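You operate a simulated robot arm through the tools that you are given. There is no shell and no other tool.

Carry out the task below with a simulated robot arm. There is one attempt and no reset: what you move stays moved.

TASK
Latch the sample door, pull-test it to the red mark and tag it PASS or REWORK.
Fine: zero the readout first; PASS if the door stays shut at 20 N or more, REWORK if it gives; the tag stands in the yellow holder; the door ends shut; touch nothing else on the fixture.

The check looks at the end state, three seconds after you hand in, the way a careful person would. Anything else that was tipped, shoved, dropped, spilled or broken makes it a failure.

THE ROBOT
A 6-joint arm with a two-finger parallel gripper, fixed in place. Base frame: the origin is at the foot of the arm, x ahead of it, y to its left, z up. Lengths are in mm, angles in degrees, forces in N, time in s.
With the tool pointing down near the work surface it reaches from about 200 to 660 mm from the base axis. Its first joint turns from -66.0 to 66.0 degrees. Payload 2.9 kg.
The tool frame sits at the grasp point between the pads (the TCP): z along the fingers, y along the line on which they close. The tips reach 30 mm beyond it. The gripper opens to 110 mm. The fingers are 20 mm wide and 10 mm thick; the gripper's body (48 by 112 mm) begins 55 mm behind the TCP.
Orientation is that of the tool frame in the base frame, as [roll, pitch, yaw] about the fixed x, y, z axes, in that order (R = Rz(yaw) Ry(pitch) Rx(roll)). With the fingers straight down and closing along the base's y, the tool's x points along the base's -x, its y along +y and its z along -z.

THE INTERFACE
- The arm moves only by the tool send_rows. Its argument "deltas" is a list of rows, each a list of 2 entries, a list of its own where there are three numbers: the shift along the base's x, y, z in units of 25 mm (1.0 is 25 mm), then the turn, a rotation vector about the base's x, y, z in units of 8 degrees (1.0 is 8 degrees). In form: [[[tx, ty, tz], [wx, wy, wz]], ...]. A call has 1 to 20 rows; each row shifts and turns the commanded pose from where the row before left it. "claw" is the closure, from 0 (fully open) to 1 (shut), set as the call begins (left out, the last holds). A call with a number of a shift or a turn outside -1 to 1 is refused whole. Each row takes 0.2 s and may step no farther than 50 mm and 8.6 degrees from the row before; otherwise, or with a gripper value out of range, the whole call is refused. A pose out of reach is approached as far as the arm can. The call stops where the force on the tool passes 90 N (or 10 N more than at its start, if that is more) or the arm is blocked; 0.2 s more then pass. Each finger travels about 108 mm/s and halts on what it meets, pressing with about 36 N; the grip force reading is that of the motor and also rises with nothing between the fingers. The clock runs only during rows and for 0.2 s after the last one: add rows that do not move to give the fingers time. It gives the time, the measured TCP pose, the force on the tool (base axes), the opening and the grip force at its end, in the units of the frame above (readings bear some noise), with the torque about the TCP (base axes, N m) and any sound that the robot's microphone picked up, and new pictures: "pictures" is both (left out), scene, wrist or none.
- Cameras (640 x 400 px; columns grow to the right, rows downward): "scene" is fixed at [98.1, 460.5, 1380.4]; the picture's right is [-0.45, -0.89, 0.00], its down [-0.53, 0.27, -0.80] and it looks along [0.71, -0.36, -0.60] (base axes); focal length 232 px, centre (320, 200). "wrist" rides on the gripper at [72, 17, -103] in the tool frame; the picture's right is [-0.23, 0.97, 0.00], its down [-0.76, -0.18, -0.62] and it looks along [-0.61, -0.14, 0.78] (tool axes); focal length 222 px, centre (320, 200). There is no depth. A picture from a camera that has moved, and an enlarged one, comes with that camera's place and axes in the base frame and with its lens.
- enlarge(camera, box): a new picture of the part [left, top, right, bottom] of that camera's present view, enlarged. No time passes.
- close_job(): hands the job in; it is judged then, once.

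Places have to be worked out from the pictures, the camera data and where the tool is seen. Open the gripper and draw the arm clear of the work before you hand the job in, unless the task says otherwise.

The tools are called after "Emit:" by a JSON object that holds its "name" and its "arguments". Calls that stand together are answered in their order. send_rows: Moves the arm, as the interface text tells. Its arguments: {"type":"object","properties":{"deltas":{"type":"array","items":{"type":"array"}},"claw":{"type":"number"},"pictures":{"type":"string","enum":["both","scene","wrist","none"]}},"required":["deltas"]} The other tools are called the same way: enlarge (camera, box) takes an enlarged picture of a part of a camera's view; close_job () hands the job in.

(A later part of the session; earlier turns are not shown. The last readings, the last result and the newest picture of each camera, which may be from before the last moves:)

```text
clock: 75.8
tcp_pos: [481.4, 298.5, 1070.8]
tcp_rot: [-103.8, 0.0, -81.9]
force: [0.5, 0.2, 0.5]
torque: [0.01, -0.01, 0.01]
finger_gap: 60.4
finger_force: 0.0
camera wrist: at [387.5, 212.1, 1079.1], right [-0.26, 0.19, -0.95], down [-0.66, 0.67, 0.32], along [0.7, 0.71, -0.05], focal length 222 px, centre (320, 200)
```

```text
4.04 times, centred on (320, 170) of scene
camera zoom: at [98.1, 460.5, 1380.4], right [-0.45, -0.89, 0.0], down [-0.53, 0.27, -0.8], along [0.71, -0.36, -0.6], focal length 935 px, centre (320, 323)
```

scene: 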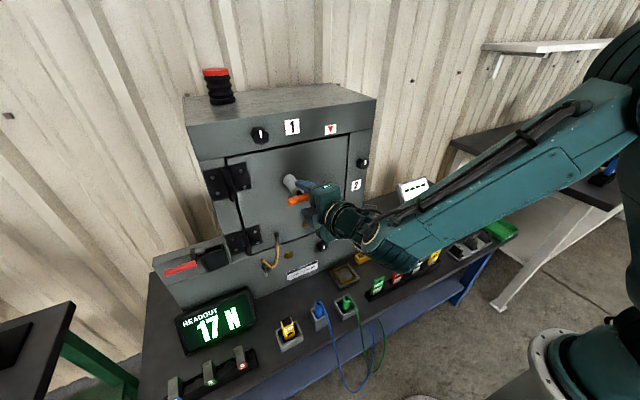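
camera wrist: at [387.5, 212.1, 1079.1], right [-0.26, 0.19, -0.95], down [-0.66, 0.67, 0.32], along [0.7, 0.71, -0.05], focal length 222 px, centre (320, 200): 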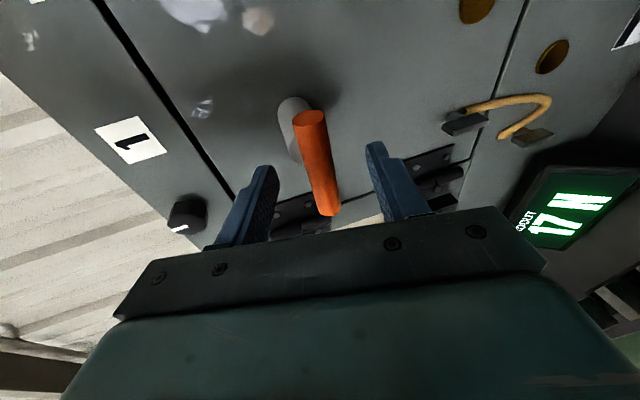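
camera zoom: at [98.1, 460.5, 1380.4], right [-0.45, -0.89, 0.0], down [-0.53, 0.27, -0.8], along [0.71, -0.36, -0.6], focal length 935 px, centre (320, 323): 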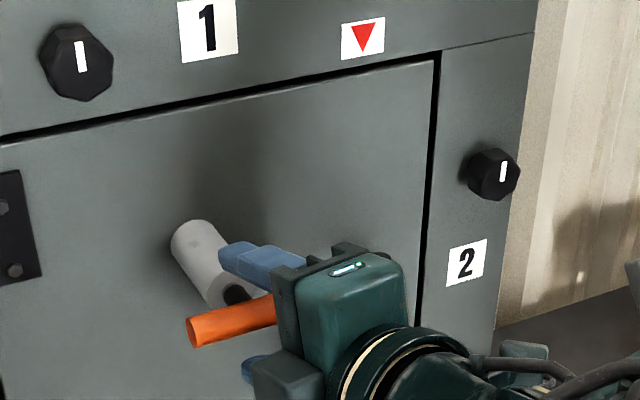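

The door is shut with an even gap and the readout shows a held peak of 17 N. I withdraw straight back along the tool axis.

Emit:
{"name": "send_rows", "arguments": {"deltas": [[[-0.576, -0.084, 0.145], [0, 0, 0]], [[-0.576, -0.084, 0.145], [0, 0, 0]], [[-0.576, -0.084, 0.145], [0, 0, 0]], [[-0.576, -0.084, 0.145], [0, 0, 0]], [[0, 0, 0], [0, 0, 0]]]}}

Emit:
{"name": "enlarge", "arguments": {"camera": "scene", "box": [180, 100, 390, 231]}}

Emit:
{"name": "enlarge", "arguments": {"camera": "wrist", "box": [100, 0, 420, 200]}}

```text
clock: 77.0
tcp_pos: [423.0, 289.0, 1085.2]
tcp_rot: [-104.0, 0.1, -81.9]
force: [-0.8, -0.7, 0.4]
torque: [0.01, -0.01, 0.02]
finger_gap: 60.3
finger_force: 0.2
camera wrist: at [330.2, 203.2, 1093.2], right [-0.26, 0.19, -0.95], down [-0.66, 0.67, 0.32], along [0.7, 0.71, -0.05], focal length 222 px, centre (320, 200)
```

scene: 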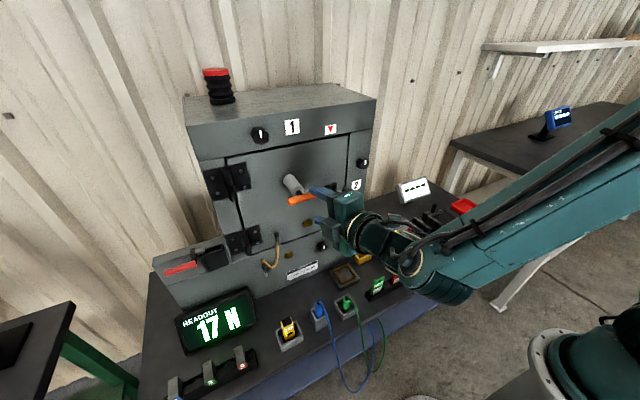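
wrist: 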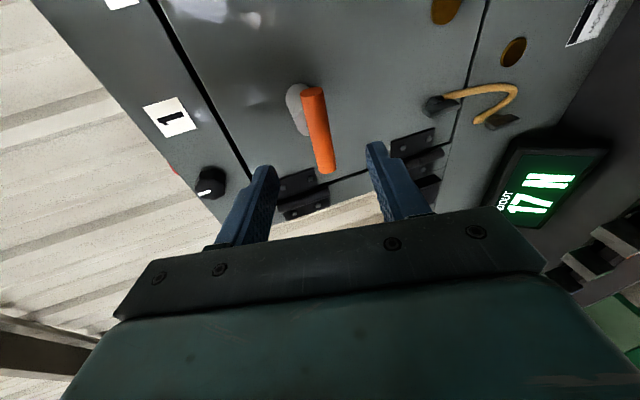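

```text
3.05 times, centred on (285, 166) of scene
camera zoom: at [98.1, 460.5, 1380.4], right [-0.45, -0.89, 0.0], down [-0.53, 0.27, -0.8], along [0.71, -0.36, -0.6], focal length 706 px, centre (427, 305)
```

zoom: 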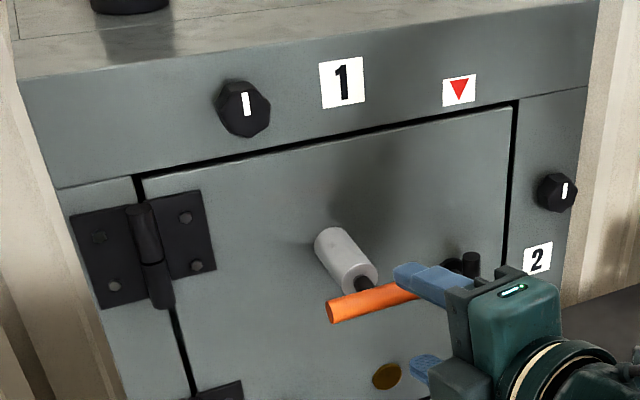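

```text
2.00 times, centred on (260, 100) of wrist
camera zoom: at [330.2, 203.2, 1093.2], right [-0.26, 0.19, -0.95], down [-0.66, 0.67, 0.32], along [0.7, 0.71, -0.05], focal length 444 px, centre (440, 400)
```

zoom: 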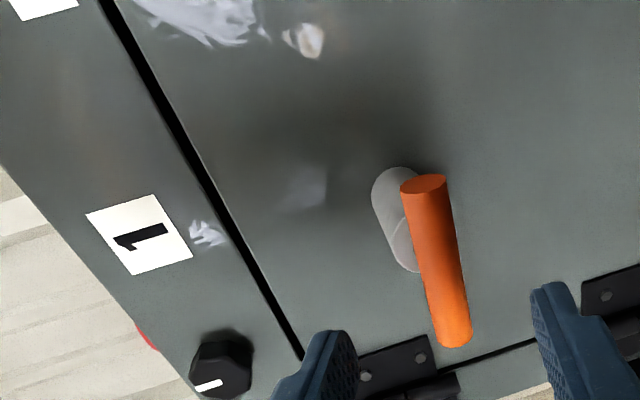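

The door looks exactly as at the start, with the latch handle still vertical. Now the tag: REWORK, red, at about (418, −10), top z≈719. I unroll the tool first.

Emit:
{"name": "send_rows", "arguments": {"deltas": [[[0, 0, 0], [0.961, 0.135, -0.242]], [[0, 0, 0], [0.961, 0.135, -0.242]], [[0, 0, 0], [0.961, 0.135, -0.242]], [[0, 0, 0], [0.961, 0.135, -0.242]], [[0, 0, 0], [0.961, 0.135, -0.242]], [[0, 0, 0], [0.961, 0.135, -0.242]], [[0, 0, 0], [0.961, 0.135, -0.242]], [[0, 0, 0], [0.961, 0.135, -0.242]], [[0, 0, 0], [0.961, 0.135, -0.242]], [[0, 0, 0], [0.961, 0.135, -0.242]], [[0, 0, 0], [0.961, 0.135, -0.242]], [[0, 0, 0], [0.24, 0.034, -0.06]], [[0, 0, 0], [0, 0, 0]]]}}

```text
clock: 79.8
tcp_pos: [423.6, 289.8, 1084.7]
tcp_rot: [179.9, 76.0, -172.1]
force: [0.5, -0.4, -1.7]
torque: [-0.03, 0.03, -0.03]
finger_gap: 60.2
finger_force: 0.0
camera wrist: at [303.8, 290.9, 1039.1], right [-0.08, 0.97, 0.22], down [-0.39, -0.23, 0.89], along [0.92, -0.02, 0.4], focal length 222 px, centre (320, 200)
```

scene: 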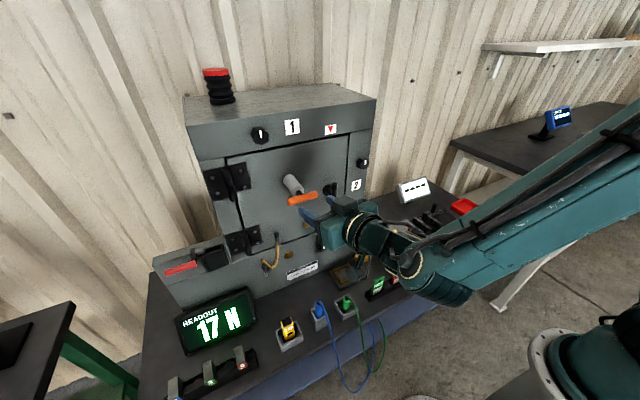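
wrist: 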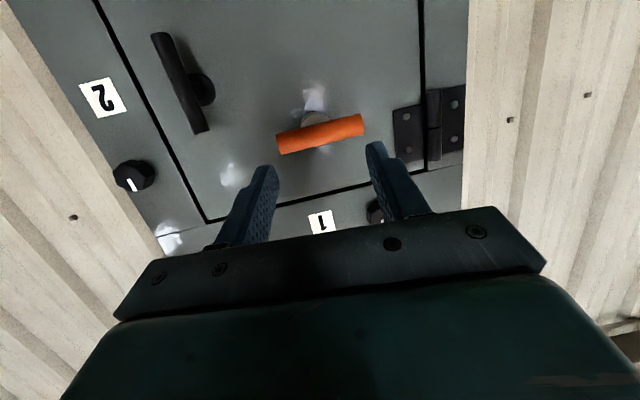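

Clear. I move down and right toward a viewing pose above the tags, pitching the tool toward vertical (final pitch about 15°).

Emit:
{"name": "send_rows", "arguments": {"deltas": [[[-0.08, -1, -0.78], [0, 0.635, -0.083]], [[-0.08, -1, -0.78], [0, 0.635, -0.083]], [[-0.08, -1, -0.78], [0, 0.635, -0.083]], [[-0.08, -1, -0.78], [0, 0.635, -0.083]], [[-0.08, -1, -0.78], [0, 0.635, -0.083]], [[-0.08, -1, -0.78], [0, 0.635, -0.083]], [[-0.08, -1, -0.78], [0, 0.635, -0.083]], [[-0.08, -1, -0.78], [0, 0.635, -0.083]], [[-0.08, -1, -0.78], [0, 0.635, -0.083]], [[-0.08, -1, -0.78], [0, 0.635, -0.083]], [[-0.08, -1, -0.78], [0, 0.635, -0.083]], [[-0.08, -1, -0.78], [0, 0.635, -0.083]], [[0, 0, 0], [0, 0, 0]]]}}

```text
clock: 82.6
tcp_pos: [399.3, -12.6, 852.1]
tcp_rot: [176.8, 15.0, 176.7]
force: [-0.4, 0.1, -0.3]
torque: [0.0, 0.02, -0.02]
finger_gap: 60.3
finger_force: 0.1
camera wrist: at [302.5, 5.9, 933.5], right [0.26, 0.96, 0.11], down [0.56, -0.25, 0.79], along [0.78, -0.15, -0.6], focal length 222 px, centre (320, 200)
```

scene: 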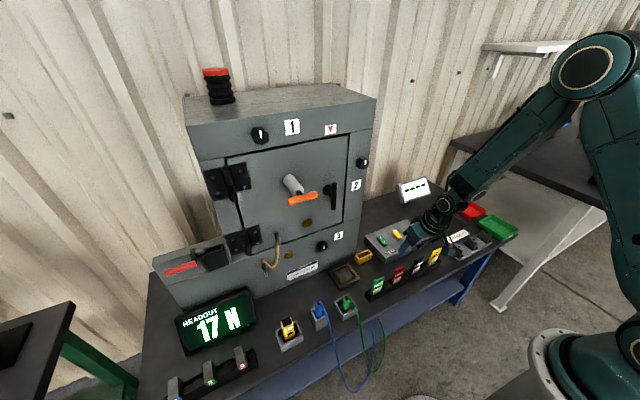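
wrist: 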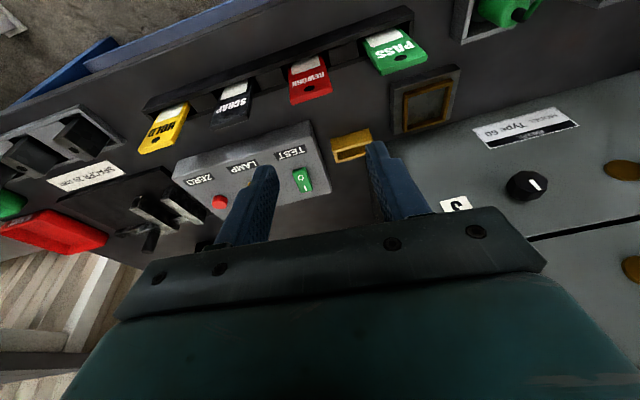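

The tags and the yellow holder are both in view. I enlarge to measure them.

Emit:
{"name": "enlarge", "arguments": {"camera": "wrist", "box": [240, 20, 400, 120]}}

Emit:
{"name": "enlarge", "arguments": {"camera": "wrist", "box": [290, 100, 450, 200]}}

Emit:
{"name": "enlarge", "arguments": {"camera": "scene", "box": [355, 240, 445, 296]}}

```text
4.00 times, centred on (320, 70) of wrist
camera zoom: at [302.5, 5.9, 933.5], right [0.26, 0.96, 0.11], down [0.56, -0.25, 0.79], along [0.78, -0.15, -0.6], focal length 888 px, centre (320, 720)
```

zoom: 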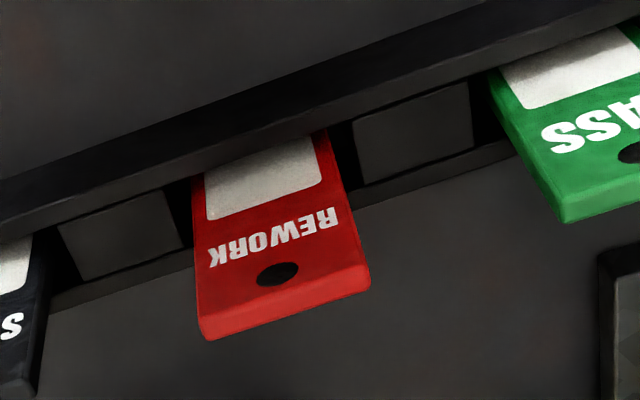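

```text
4.00 times, centred on (370, 150) of wrist
camera zoom: at [302.5, 5.9, 933.5], right [0.26, 0.96, 0.11], down [0.56, -0.25, 0.79], along [0.78, -0.15, -0.6], focal length 888 px, centre (120, 400)
```

zoom: 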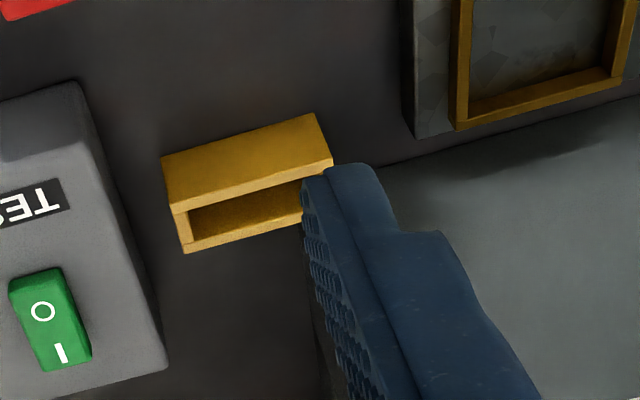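

```text
7.11 times, centred on (400, 268) of scene
camera zoom: at [98.1, 460.5, 1380.4], right [-0.45, -0.89, 0.0], down [-0.53, 0.27, -0.8], along [0.71, -0.36, -0.6], focal length 1646 px, centre (-249, -284)
```

zoom: 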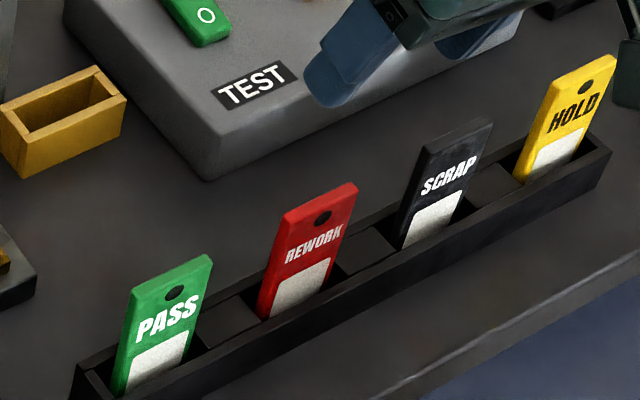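

REWORK tag: centre (415, −10), width ≈ 42, top z ≈ 718, standing vertical. The holder is near (573, 27), with its top somewhere around z≈642–650. I level the tool and go look at the holder from closer before picking the tag.

Emit:
{"name": "send_rows", "arguments": {"deltas": [[[0, 0, 0], [-0.387, 0, 0.31]], [[0.9, 0.32, -0.4], [0, 0, 0]], [[0.9, 0.32, -0.4], [0, 0, 0]], [[0.9, 0.32, -0.4], [0, 0, 0]], [[0.9, 0.32, -0.4], [0, 0, 0]], [[0.9, 0.32, -0.4], [0, 0, 0]], [[0, 0, 0], [0, 0, 0]]]}}

Emit:
{"name": "enlarge", "arguments": {"camera": "wrist", "box": [240, 60, 400, 160]}}

```text
clock: 84.2
tcp_pos: [511.4, 29.4, 800.3]
tcp_rot: [-179.9, 15.3, 179.9]
force: [-0.3, 0.4, -0.1]
torque: [-0.04, 0.02, -0.01]
finger_gap: 60.5
finger_force: 0.1
camera wrist: at [414.2, 47.9, 881.4], right [0.22, 0.97, 0.06], down [0.57, -0.18, 0.8], along [0.79, -0.14, -0.59], focal length 222 px, centre (320, 200)
```

scene: 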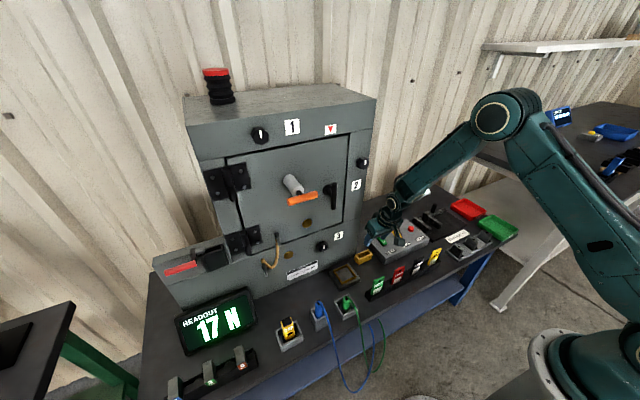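
wrist: 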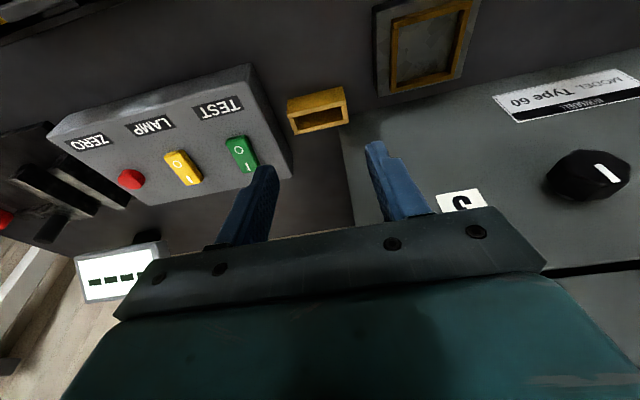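

```text
4.00 times, centred on (320, 110) of wrist
camera zoom: at [414.2, 47.9, 881.4], right [0.22, 0.97, 0.06], down [0.57, -0.18, 0.8], along [0.79, -0.14, -0.59], focal length 888 px, centre (320, 560)
```

zoom: 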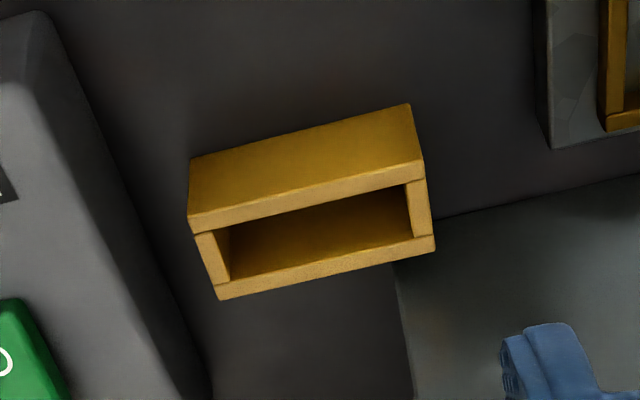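

The holder's opening is about 18 × 57 mm inside, centred near (569.5, 26.5) with the rim at z≈645, and the tag is ~43 × 6 mm, so there is good margin. I go back over the REWORK tag with the gripper opened a bit wider.

Emit:
{"name": "send_rows", "arguments": {"deltas": [[[-0.96, -0.39, -0.1], [0, 0, 0]], [[-0.96, -0.39, -0.1], [0, 0, 0]], [[-0.96, -0.39, -0.1], [0, 0, 0]], [[-0.96, -0.39, -0.1], [0, 0, 0]], [[0, 0, 0], [0, 0, 0]]], "claw": 0.3}}

Emit:
{"name": "enlarge", "arguments": {"camera": "wrist", "box": [220, 0, 420, 125]}}

```text
clock: 85.4
tcp_pos: [414.2, -8.6, 790.6]
tcp_rot: [-180.0, 15.2, 179.9]
force: [0.5, -0.2, 0.4]
torque: [0.01, -0.01, -0.01]
finger_gap: 76.8
finger_force: 0.1
camera wrist: at [317.2, 8.7, 871.6], right [0.22, 0.97, 0.06], down [0.57, -0.18, 0.8], along [0.79, -0.14, -0.59], focal length 222 px, centre (320, 200)
```

scene: 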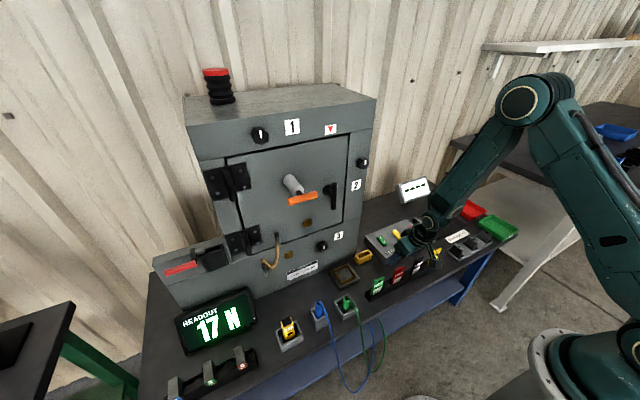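
wrist: 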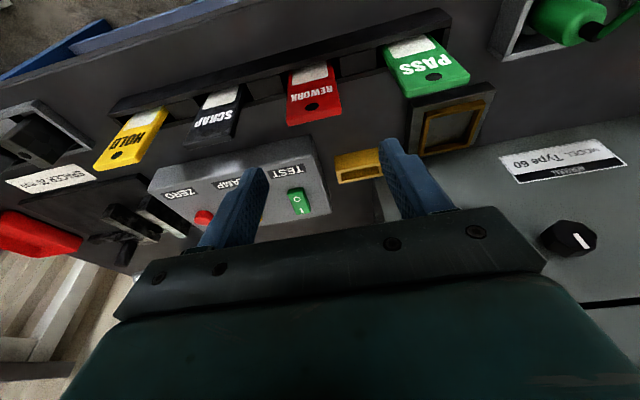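

```text
3.20 times, centred on (320, 62) of wrist
camera zoom: at [317.2, 8.7, 871.6], right [0.22, 0.97, 0.06], down [0.57, -0.18, 0.8], along [0.79, -0.14, -0.59], focal length 711 px, centre (320, 640)
```

zoom: 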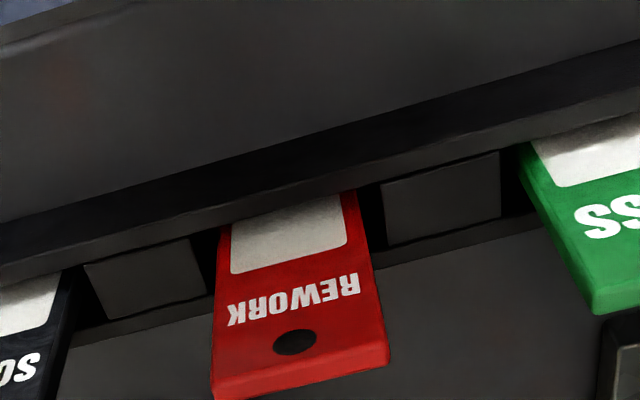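

The tag is centred at (415.5, −8.5), matching the TCP y. I descend with the fingers straddling its side edges.

Emit:
{"name": "send_rows", "arguments": {"deltas": [[[0.01, 0, -0.8], [0, 0, 0]], [[0.01, 0, -0.8], [0, 0, 0]], [[0.01, 0, -0.8], [0, 0, 0]], [[0.01, 0, -0.8], [0, 0, 0]], [[0.01, 0, -0.74], [0, 0, 0]], [[0, 0, 0], [0, 0, 0]]]}}

Emit:
{"name": "enlarge", "arguments": {"camera": "scene", "box": [350, 220, 460, 300]}}

```text
clock: 86.8
tcp_pos: [416.6, -11.3, 691.8]
tcp_rot: [179.9, 15.3, 179.9]
force: [0.2, -0.2, 0.1]
torque: [-0.01, -0.02, 0.05]
finger_gap: 77.2
finger_force: 0.1
camera wrist: at [318.3, 7.1, 773.7], right [0.22, 0.97, 0.06], down [0.57, -0.18, 0.8], along [0.79, -0.14, -0.59], focal length 222 px, centre (320, 200)
```

scene: 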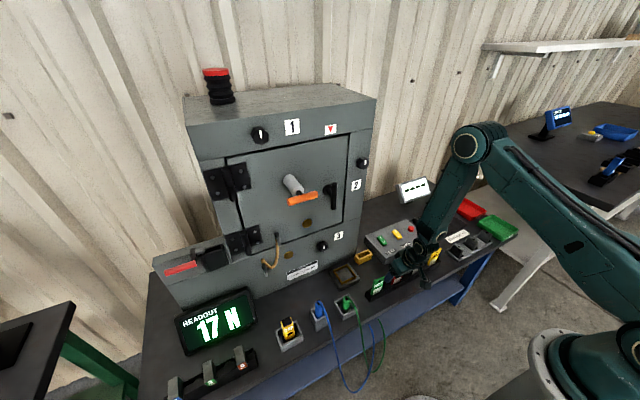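
wrist: 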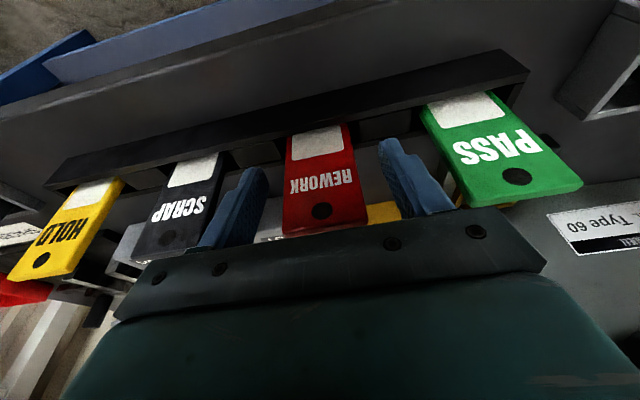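

```text
5.00 times, centred on (405, 260) of scene
camera zoom: at [98.1, 460.5, 1380.4], right [-0.45, -0.89, 0.0], down [-0.53, 0.27, -0.8], along [0.71, -0.36, -0.6], focal length 1157 px, centre (-105, -100)
```

zoom: 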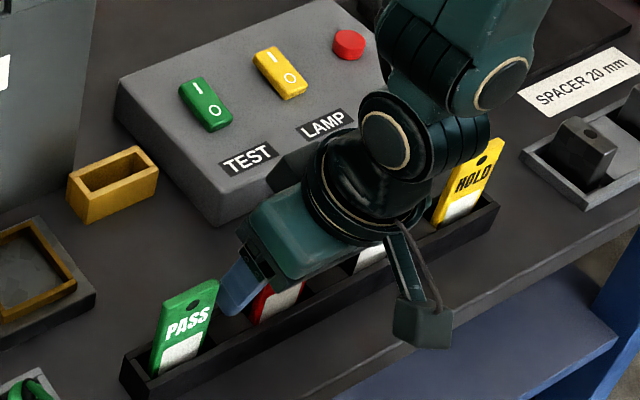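

The tag is centred between the fingers and the tips are clear of the rack. I close on its edges.

Emit:
{"name": "send_rows", "arguments": {"deltas": [[[0, 0.02, 0], [0, 0, 0]], [[0, 0, 0], [0, 0, 0]], [[0, 0, 0], [0, 0, 0]]], "claw": 1, "pictures": "wrist"}}

```text
clock: 87.6
tcp_pos: [417.7, -10.3, 693.5]
tcp_rot: [179.9, 15.3, 179.9]
force: [0.3, 0.2, 0.7]
torque: [-0.02, 0.0, 0.0]
finger_gap: 43.2
finger_force: 35.8
camera wrist: at [318.8, 7.9, 773.7], right [0.22, 0.97, 0.06], down [0.57, -0.18, 0.8], along [0.79, -0.14, -0.59], focal length 222 px, centre (320, 200)
```

wrist: 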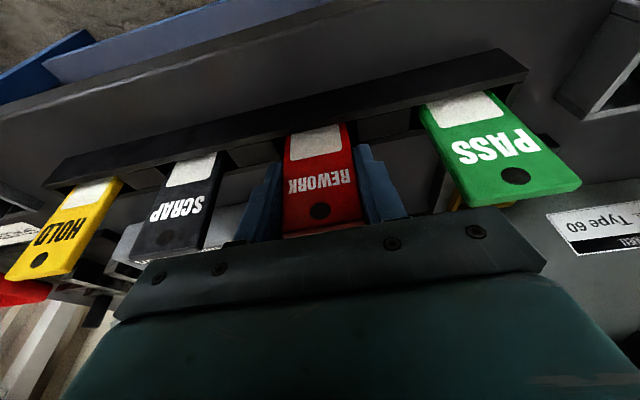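

The tag is gripped at 43.2 mm. I lift it straight up.

Emit:
{"name": "send_rows", "arguments": {"deltas": [[[0, 0, 0.2], [0, 0, 0]], [[0, 0, 0.4], [0, 0, 0]], [[0, 0, 0.6], [0, 0, 0]], [[0, 0, 0.8], [0, 0, 0]], [[0, 0, 0.8], [0, 0, 0]], [[0, 0, 0.8], [0, 0, 0]], [[0, 0, 0.6], [0, 0, 0]], [[0, 0, 0], [0, 0, 0]]]}}

Emit:
{"name": "enlarge", "arguments": {"camera": "scene", "box": [350, 200, 460, 300]}}

```text
clock: 89.4
tcp_pos: [417.1, -9.2, 797.6]
tcp_rot: [180.0, 15.3, 179.9]
force: [-0.7, -0.2, 0.5]
torque: [0.0, 0.02, 0.0]
finger_gap: 42.9
finger_force: 36.6
camera wrist: at [319.0, 8.4, 878.4], right [0.22, 0.97, 0.06], down [0.57, -0.18, 0.8], along [0.79, -0.14, -0.59], focal length 222 px, centre (320, 200)
```

scene: 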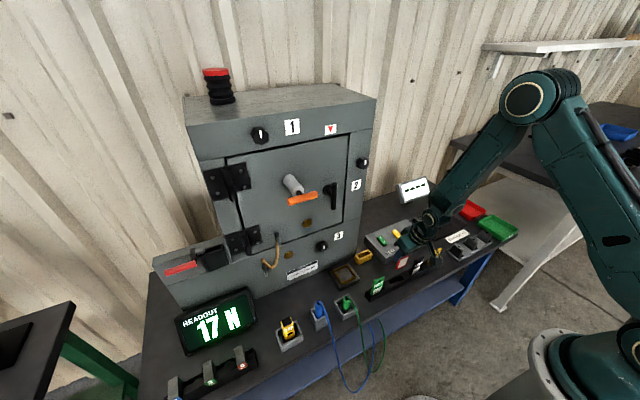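
wrist: 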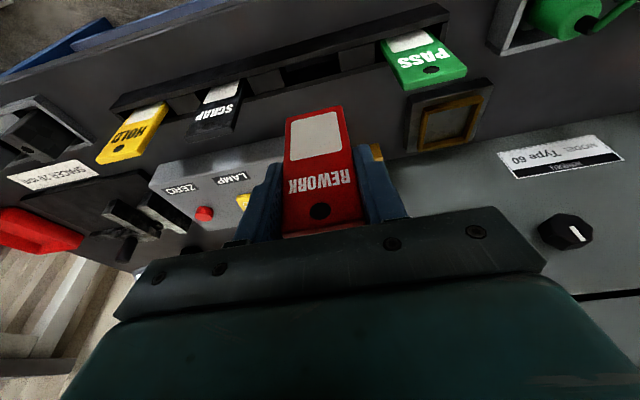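

```text
4.00 times, centred on (405, 250) of scene
camera zoom: at [98.1, 460.5, 1380.4], right [-0.45, -0.89, 0.0], down [-0.53, 0.27, -0.8], along [0.71, -0.36, -0.6], focal length 926 px, centre (-20, 0)
```

zoom: 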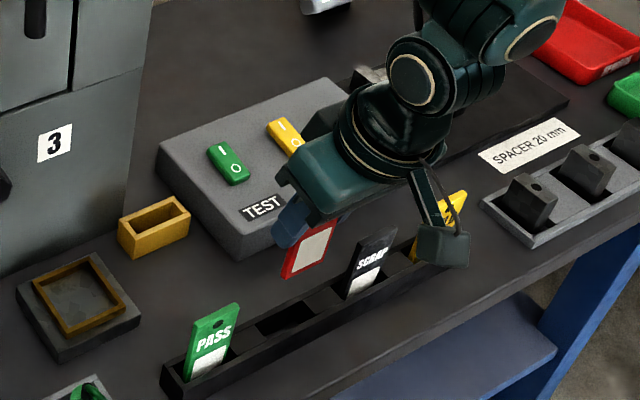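

The tag is up, hanging straight, with its bottom edge about 77 mm below the TCP (z≈721). I carry it over to the holder at the same height.

Emit:
{"name": "send_rows", "arguments": {"deltas": [[[0.7625, 0.1775, 0], [0, 0, 0]], [[0.7625, 0.1775, 0], [0, 0, 0]], [[0.7625, 0.1775, 0], [0, 0, 0]], [[0.7625, 0.1775, 0], [0, 0, 0]], [[0.7625, 0.1775, 0], [0, 0, 0]], [[0.7625, 0.1775, 0], [0, 0, 0]], [[0.7625, 0.1775, 0], [0, 0, 0]], [[0.7625, 0.1775, 0], [0, 0, 0]], [[0, 0, 0], [0, 0, 0]]]}}

Emit:
{"name": "enlarge", "arguments": {"camera": "wrist", "box": [220, 40, 420, 165]}}

Emit:
{"name": "enlarge", "arguments": {"camera": "scene", "box": [330, 205, 430, 280]}}

```text
clock: 91.4
tcp_pos: [569.9, 27.0, 798.5]
tcp_rot: [-179.9, 15.3, 179.9]
force: [-1.1, -0.2, -0.3]
torque: [0.0, -0.03, -0.01]
finger_gap: 42.8
finger_force: 35.7
camera wrist: at [472.2, 45.3, 878.8], right [0.22, 0.97, 0.06], down [0.57, -0.18, 0.8], along [0.79, -0.14, -0.59], focal length 222 px, centre (320, 200)
```

scene: 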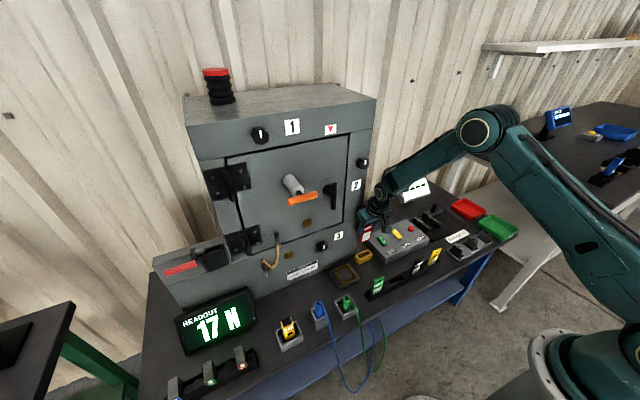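
wrist: 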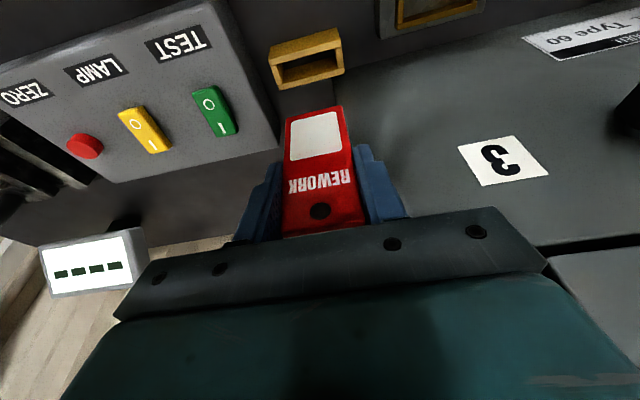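

```text
3.20 times, centred on (320, 102) of wrist
camera zoom: at [472.2, 45.3, 878.8], right [0.22, 0.97, 0.06], down [0.57, -0.18, 0.8], along [0.79, -0.14, -0.59], focal length 711 px, centre (320, 512)
```

zoom: 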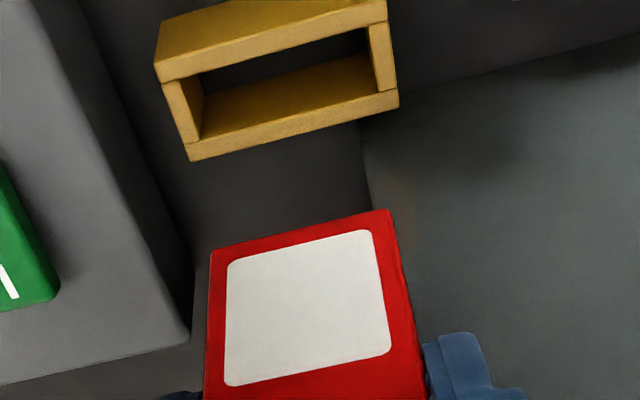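

```text
5.33 times, centred on (380, 242) of scene
camera zoom: at [98.1, 460.5, 1380.4], right [-0.45, -0.89, 0.0], down [-0.53, 0.27, -0.8], along [0.71, -0.36, -0.6], focal length 1235 px, centre (0, -27)
```

zoom: 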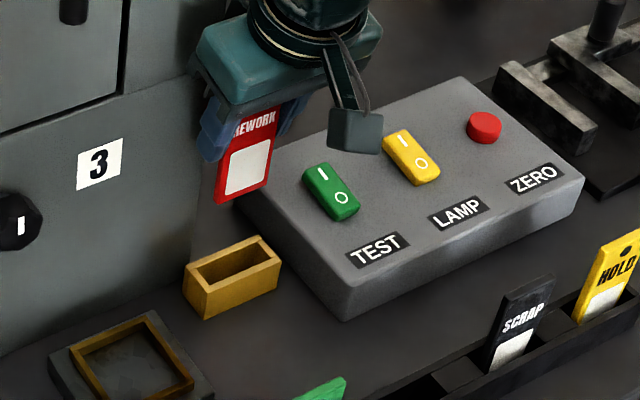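

In this one view, the tag's lower edge and the holder opening line up in y (28.7 vs 28.8), and x needs about −4 mm to centre. I lower the tag to just above the rim with that correction.

Emit:
{"name": "send_rows", "arguments": {"deltas": [[[-0.04, 0, -0.66], [0, 0, 0]], [[-0.04, 0, -0.66], [0, 0, 0]], [[-0.04, 0, -0.66], [0, 0, 0]], [[-0.04, 0, -0.6], [0, 0, 0]], [[0, 0, 0], [0, 0, 0]]]}}

Emit:
{"name": "enlarge", "arguments": {"camera": "wrist", "box": [240, 60, 400, 160]}}

Emit:
{"name": "enlarge", "arguments": {"camera": "scene", "box": [335, 225, 405, 269]}}

```text
clock: 92.6
tcp_pos: [565.9, 26.4, 732.7]
tcp_rot: [180.0, 15.3, 179.9]
force: [1.3, -1.6, 0.5]
torque: [0.0, 0.02, 0.03]
finger_gap: 42.9
finger_force: 35.2
camera wrist: at [468.2, 43.7, 813.5], right [0.22, 0.97, 0.06], down [0.57, -0.18, 0.8], along [0.79, -0.14, -0.59], focal length 222 px, centre (320, 200)
```

scene: 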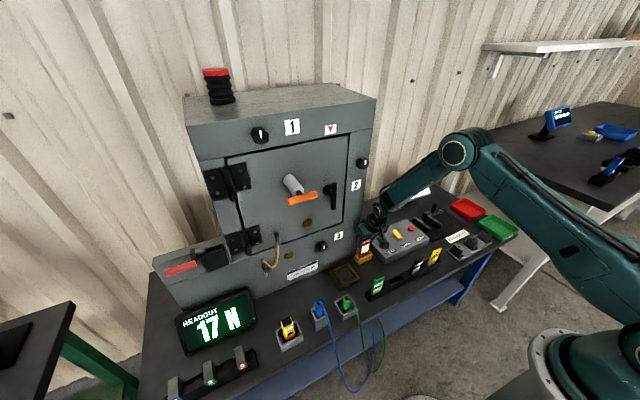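
wrist: 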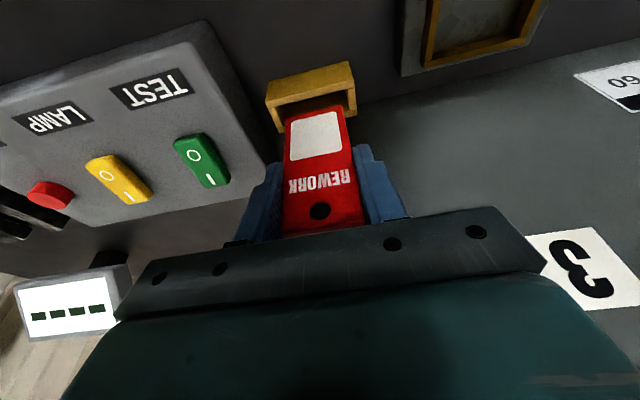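

```text
4.00 times, centred on (320, 110) of wrist
camera zoom: at [468.2, 43.7, 813.5], right [0.22, 0.97, 0.06], down [0.57, -0.18, 0.8], along [0.79, -0.14, -0.59], focal length 888 px, centre (320, 560)
```

zoom: 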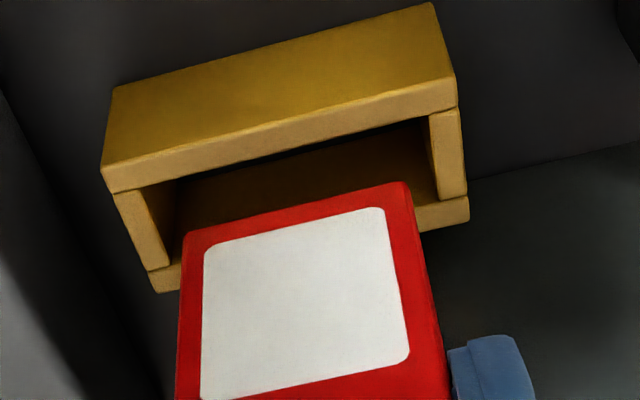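

```text
9.09 times, centred on (370, 247) of scene
camera zoom: at [98.1, 460.5, 1380.4], right [-0.45, -0.89, 0.0], down [-0.53, 0.27, -0.8], along [0.71, -0.36, -0.6], focal length 2104 px, centre (-134, -227)
```

zoom: 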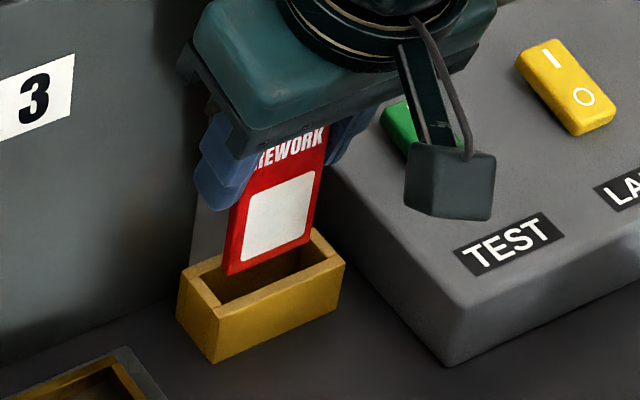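

The tag edge sits centred over the opening (y 26.8 vs 27.2, x within a millimetre). I lower it into the holder, slowly at the end.

Emit:
{"name": "send_rows", "arguments": {"deltas": [[[0, 0, -0.3], [0, 0, 0]], [[0, 0, -0.3], [0, 0, 0]], [[0, 0, -0.3], [0, 0, 0]], [[0, 0, -0.2], [0, 0, 0]], [[0, 0, 0], [0, 0, 0]]]}}

Emit:
{"name": "enlarge", "arguments": {"camera": "scene", "box": [335, 225, 405, 269]}}

```text
clock: 93.8
tcp_pos: [565.2, 26.2, 705.8]
tcp_rot: [-179.9, 15.3, 179.9]
force: [-0.2, -0.2, -0.3]
torque: [0.01, 0.01, 0.01]
finger_gap: 43.3
finger_force: 36.5
camera wrist: at [468.5, 43.8, 786.0], right [0.22, 0.97, 0.06], down [0.57, -0.18, 0.8], along [0.79, -0.14, -0.59], focal length 222 px, centre (320, 200)
```

scene: 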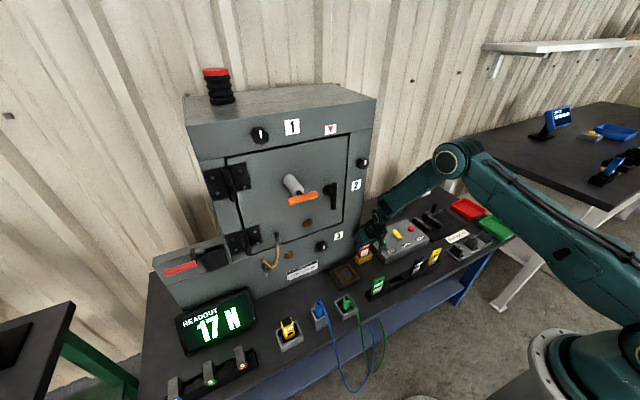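
wrist: 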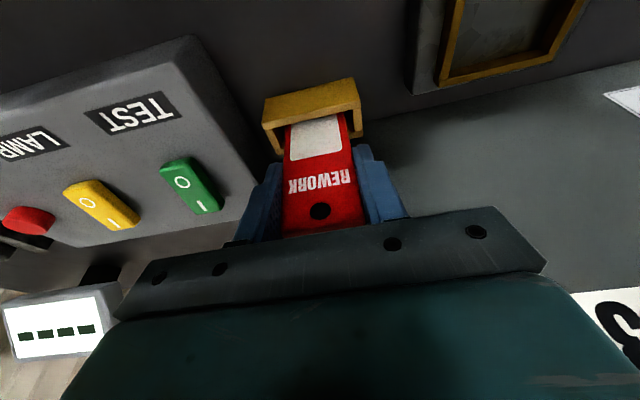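

```text
9.09 times, centred on (370, 247) of scene
camera zoom: at [98.1, 460.5, 1380.4], right [-0.45, -0.89, 0.0], down [-0.53, 0.27, -0.8], along [0.71, -0.36, -0.6], focal length 2104 px, centre (-134, -227)
```

zoom: 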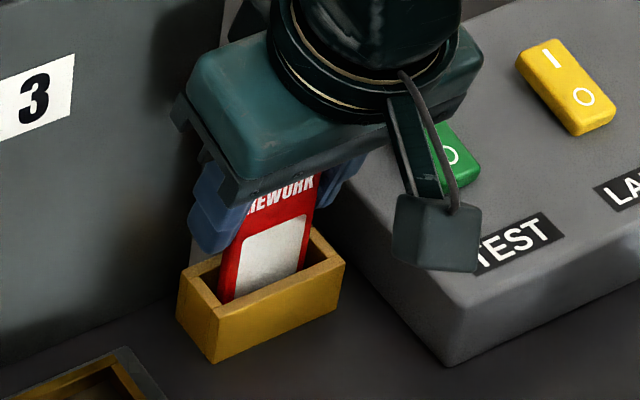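

It's entering cleanly with no force. I continue down in 2.5 mm steps until it touches bottom.

Emit:
{"name": "send_rows", "arguments": {"deltas": [[[0, 0, -0.1], [0, 0, 0]], [[0, 0, -0.1], [0, 0, 0]], [[0, 0, -0.1], [0, 0, 0]], [[0, 0, 0], [0, 0, 0]]], "pictures": "none"}}

Emit:
{"name": "send_rows", "arguments": {"deltas": [[[0, 0, -0.1], [0, 0, 0]], [[0, 0, 0], [0, 0, 0]]], "pictures": "none"}}

```text
clock: 94.8
tcp_pos: [566.2, 25.7, 698.8]
tcp_rot: [180.0, 15.3, 179.9]
force: [0.9, -0.5, 0.4]
torque: [-0.03, -0.04, 0.0]
finger_gap: 43.2
finger_force: 36.2
```

```text
clock: 95.4
tcp_pos: [565.6, 25.7, 695.2]
tcp_rot: [180.0, 15.3, 179.9]
force: [0.4, -0.6, 0.9]
torque: [0.02, 0.03, 0.02]
finger_gap: 42.6
finger_force: 35.5
```

Emit:
{"name": "send_rows", "arguments": {"deltas": [[[0, 0, -0.08], [0, 0, 0]], [[0, 0, 0], [0, 0, 0]]], "pictures": "none"}}

Emit:
{"name": "send_rows", "arguments": {"deltas": [[[0, 0, -0.06], [0, 0, 0]], [[0, 0, 0], [0, 0, 0]]]}}

```text
clock: 96.0
tcp_pos: [565.3, 25.9, 692.3]
tcp_rot: [-179.9, 15.3, 180.0]
force: [0.0, -0.5, -1.8]
torque: [0.0, -0.01, 0.03]
finger_gap: 42.9
finger_force: 35.7
```

```text
clock: 96.6
tcp_pos: [566.6, 25.1, 693.1]
tcp_rot: [-180.0, 15.4, 179.8]
force: [-4.2, -0.5, 12.8]
torque: [0.02, 0.35, -0.04]
finger_gap: 43.1
finger_force: 36.1
camera wrist: at [469.2, 43.6, 773.4], right [0.22, 0.97, 0.06], down [0.57, -0.18, 0.8], along [0.79, -0.14, -0.59], focal length 222 px, centre (320, 200)
```

scene: 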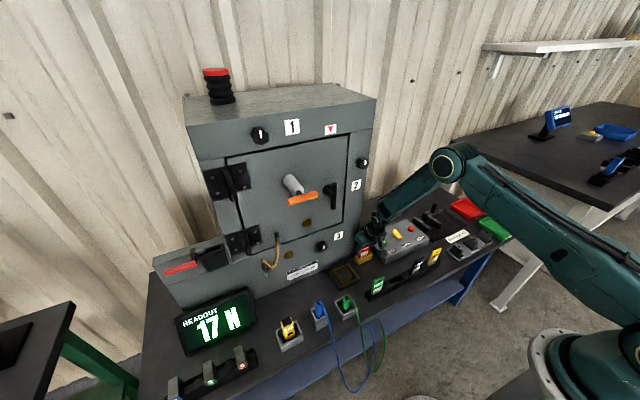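
wrist: 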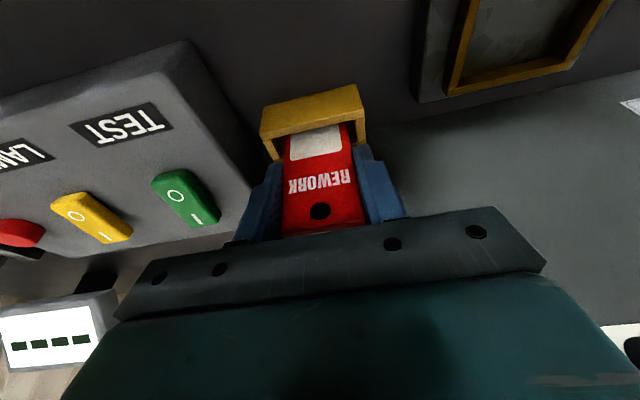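

The tag has reached the bottom (12.8 N). I relieve the push slightly and open just enough to free it (gap ~52, keeping clear of the control box).

Emit:
{"name": "send_rows", "arguments": {"deltas": [[[0, 0, 0.03], [0, 0, 0]], [[0, 0, 0], [0, 0, 0]]], "pictures": "none"}}

Emit:
{"name": "send_rows", "arguments": {"deltas": [[[0, 0, 0], [0, 0, 0]], [[0, 0, 0], [0, 0, 0]]], "claw": 0.53}}

```text
clock: 97.2
tcp_pos: [566.7, 25.0, 692.8]
tcp_rot: [179.9, 15.6, 179.9]
force: [3.3, 0.8, 8.9]
torque: [0.04, -0.19, 0.02]
finger_gap: 42.9
finger_force: 36.1
```

```text
clock: 97.8
tcp_pos: [565.9, 26.1, 691.1]
tcp_rot: [-180.0, 15.3, 179.9]
force: [0.7, 0.2, 0.4]
torque: [0.02, -0.06, 0.01]
finger_gap: 51.7
finger_force: 0.1
camera wrist: at [468.0, 43.5, 772.7], right [0.22, 0.97, 0.06], down [0.57, -0.18, 0.8], along [0.79, -0.14, -0.59], focal length 222 px, centre (320, 200)
```

scene: 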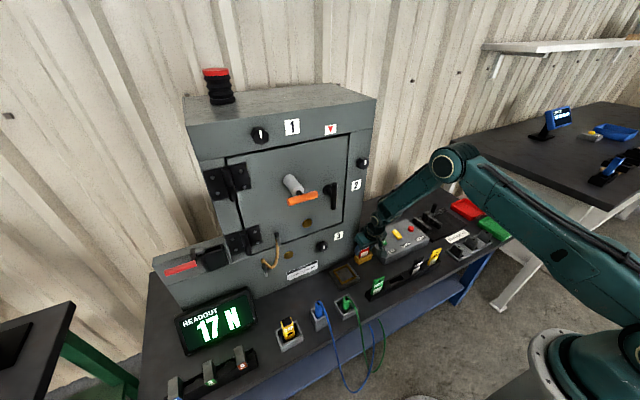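
wrist: 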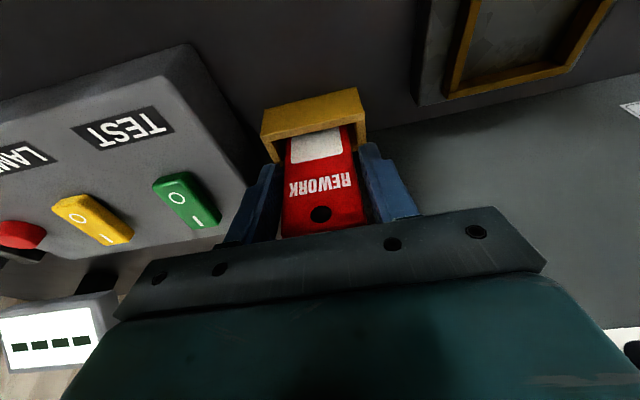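

Released, and the tag stands in the holder. I rise straight up, clear of it.

Emit:
{"name": "send_rows", "arguments": {"deltas": [[[0, 0, 0.3], [0, 0, 0]], [[0, 0, 0.5], [0, 0, 0]], [[0, 0, 0.8], [0, 0, 0]], [[0, 0, 0.9], [0, 0, 0]], [[-0.2, 0, 0.9], [0, 0, 0]], [[-0.5, 0, 0.9], [0, 0, 0]], [[-0.8, 0, 0.6], [0, 0, 0]], [[0, 0, 0], [0, 0, 0]]]}}

Emit:
{"name": "enlarge", "arguments": {"camera": "scene", "box": [335, 225, 405, 269]}}

Emit:
{"name": "enlarge", "arguments": {"camera": "wrist", "box": [220, 40, 420, 165]}}

```text
clock: 99.6
tcp_pos: [528.4, 24.7, 814.7]
tcp_rot: [180.0, 15.3, 179.9]
force: [-0.5, -0.8, 0.3]
torque: [0.02, -0.02, -0.01]
finger_gap: 51.7
finger_force: 0.1
camera wrist: at [430.9, 43.2, 894.9], right [0.22, 0.97, 0.06], down [0.57, -0.18, 0.8], along [0.79, -0.14, -0.59], focal length 222 px, centre (320, 200)
```

scene: 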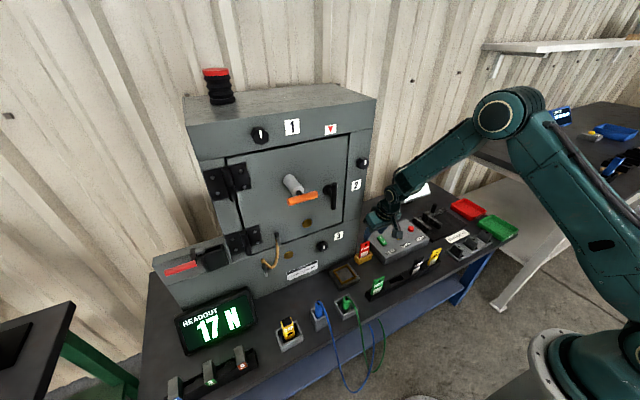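
wrist: 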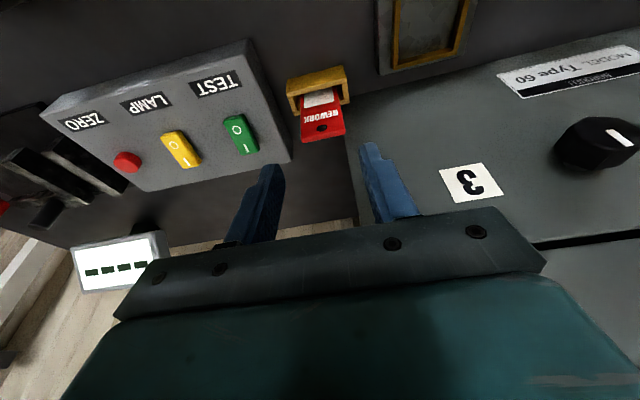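

```text
9.09 times, centred on (370, 247) of scene
camera zoom: at [98.1, 460.5, 1380.4], right [-0.45, -0.89, 0.0], down [-0.53, 0.27, -0.8], along [0.71, -0.36, -0.6], focal length 2104 px, centre (-134, -227)
```

zoom: 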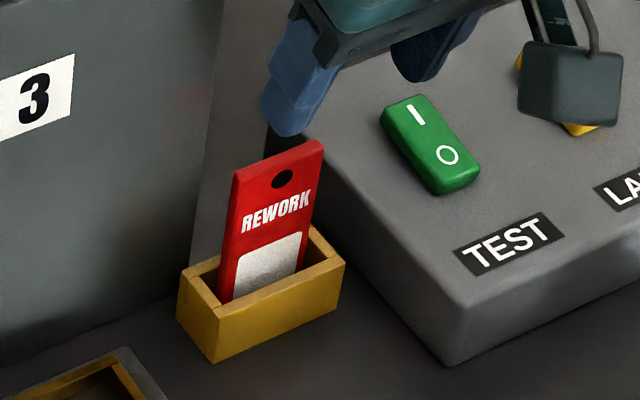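

```text
3.20 times, centred on (320, 102) of wrist
camera zoom: at [430.9, 43.2, 894.9], right [0.22, 0.97, 0.06], down [0.57, -0.18, 0.8], along [0.79, -0.14, -0.59], focal length 711 px, centre (320, 512)
```

zoom: 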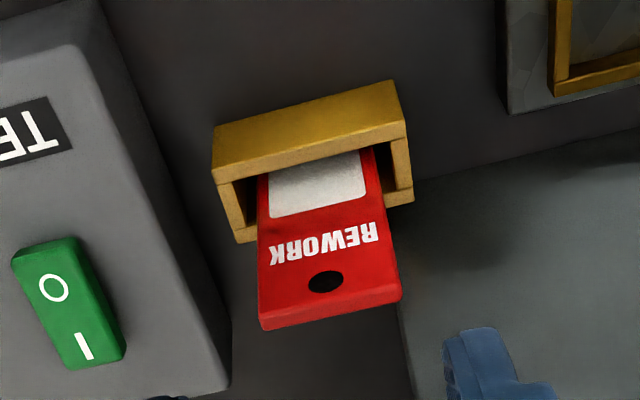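

The REWORK tag stands upright in the yellow holder. I open the gripper and draw the arm back to a clear position, then check the whole fixture.

Emit:
{"name": "send_rows", "arguments": {"deltas": [[[-0.6, -0.4, 0.9], [0, 0.3, 0]], [[-0.6, -0.4, 0.9], [0, 0.3, 0]], [[-0.6, -0.4, 0.9], [0, 0.3, 0]], [[-0.6, -0.4, 0.9], [0, 0.3, 0]], [[-0.6, -0.4, 0.9], [0, 0.3, 0]], [[-0.6, -0.4, 0.9], [0, 0.3, 0]], [[-0.6, -0.4, 0.9], [0, 0.1, 0]], [[-0.6, -0.4, 0.9], [0, 0, 0]], [[-0.4, -0.4, 0.9], [0, 0, 0]], [[-0.3, -0.4, 0.9], [0, 0, 0]], [[0, -0.4, 0.9], [0, 0, 0]], [[0, -0.4, 0.9], [0, 0, 0]], [[0, 0, 0.9], [0, 0, 0]], [[0, 0, 0.9], [0, 0, 0]], [[0, 0, 0], [0, 0, 0]]], "claw": 0}}

Emit:
{"name": "enlarge", "arguments": {"camera": "scene", "box": [180, 100, 390, 231]}}

Emit:
{"name": "enlarge", "arguments": {"camera": "scene", "box": [330, 160, 530, 285]}}

Emit:
{"name": "enlarge", "arguments": {"camera": "scene", "box": [150, 230, 400, 390]}}

```text
clock: 102.8
tcp_pos: [389.7, -94.1, 1130.9]
tcp_rot: [-179.9, 0.1, 179.9]
force: [1.1, 1.5, -0.7]
torque: [0.0, -0.02, 0.01]
finger_gap: 110.2
finger_force: 0.1
camera wrist: at [317.4, -74.9, 1235.1], right [0.23, 0.97, 0.0], down [0.76, -0.18, 0.62], along [0.61, -0.14, -0.78], focal length 222 px, centre (320, 200)
```

scene: 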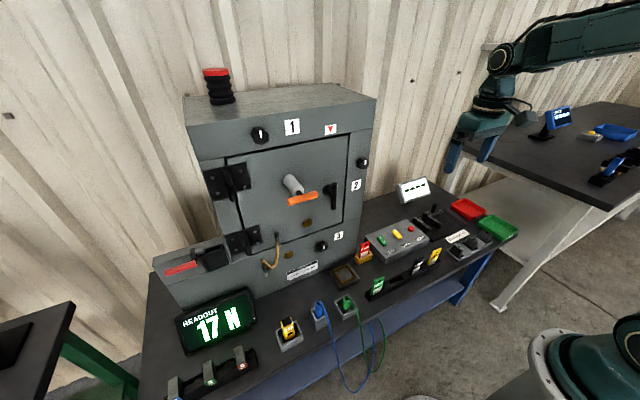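
wrist: 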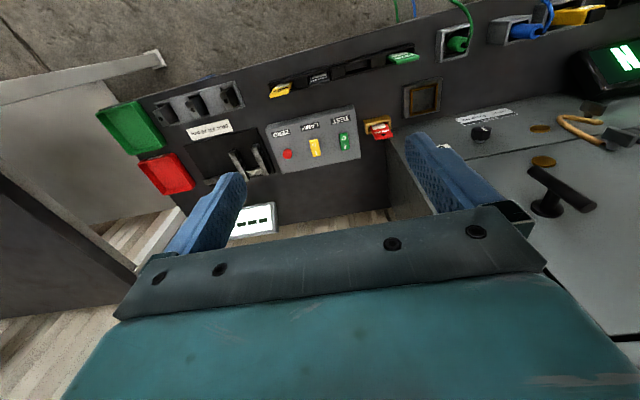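

```text
3.05 times, centred on (285, 166) of scene
camera zoom: at [98.1, 460.5, 1380.4], right [-0.45, -0.89, 0.0], down [-0.53, 0.27, -0.8], along [0.71, -0.36, -0.6], focal length 706 px, centre (427, 305)
```

zoom: 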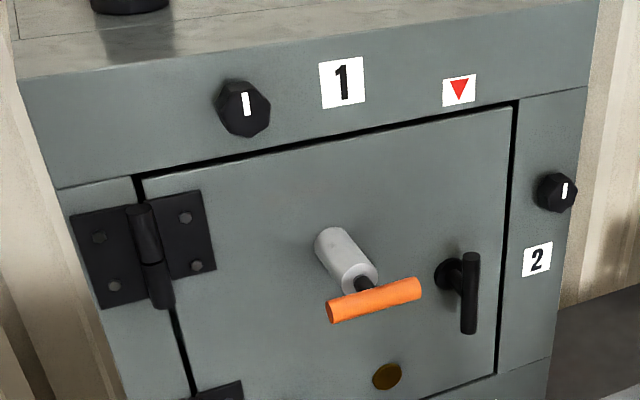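

```text
3.20 times, centred on (430, 222) of scene
camera zoom: at [98.1, 460.5, 1380.4], right [-0.45, -0.89, 0.0], down [-0.53, 0.27, -0.8], along [0.71, -0.36, -0.6], focal length 741 px, centre (-32, 128)
```

zoom: 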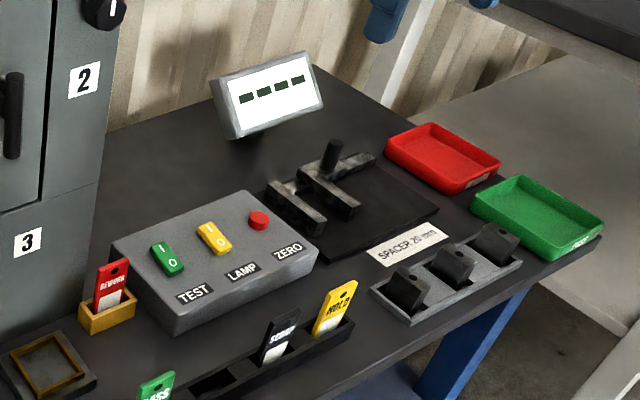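

```text
2.50 times, centred on (275, 310) of scene
camera zoom: at [98.1, 460.5, 1380.4], right [-0.45, -0.89, 0.0], down [-0.53, 0.27, -0.8], along [0.71, -0.36, -0.6], focal length 579 px, centre (432, -75)
```

zoom: 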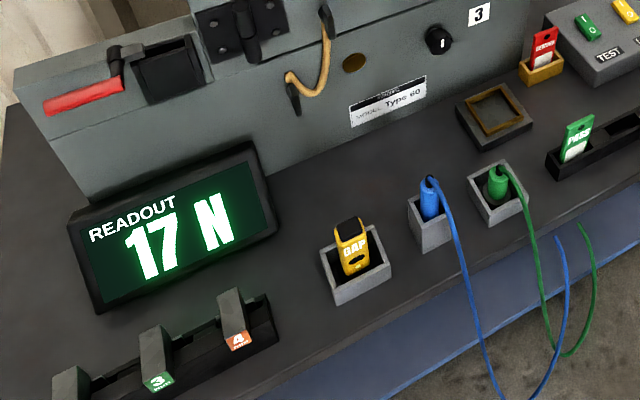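

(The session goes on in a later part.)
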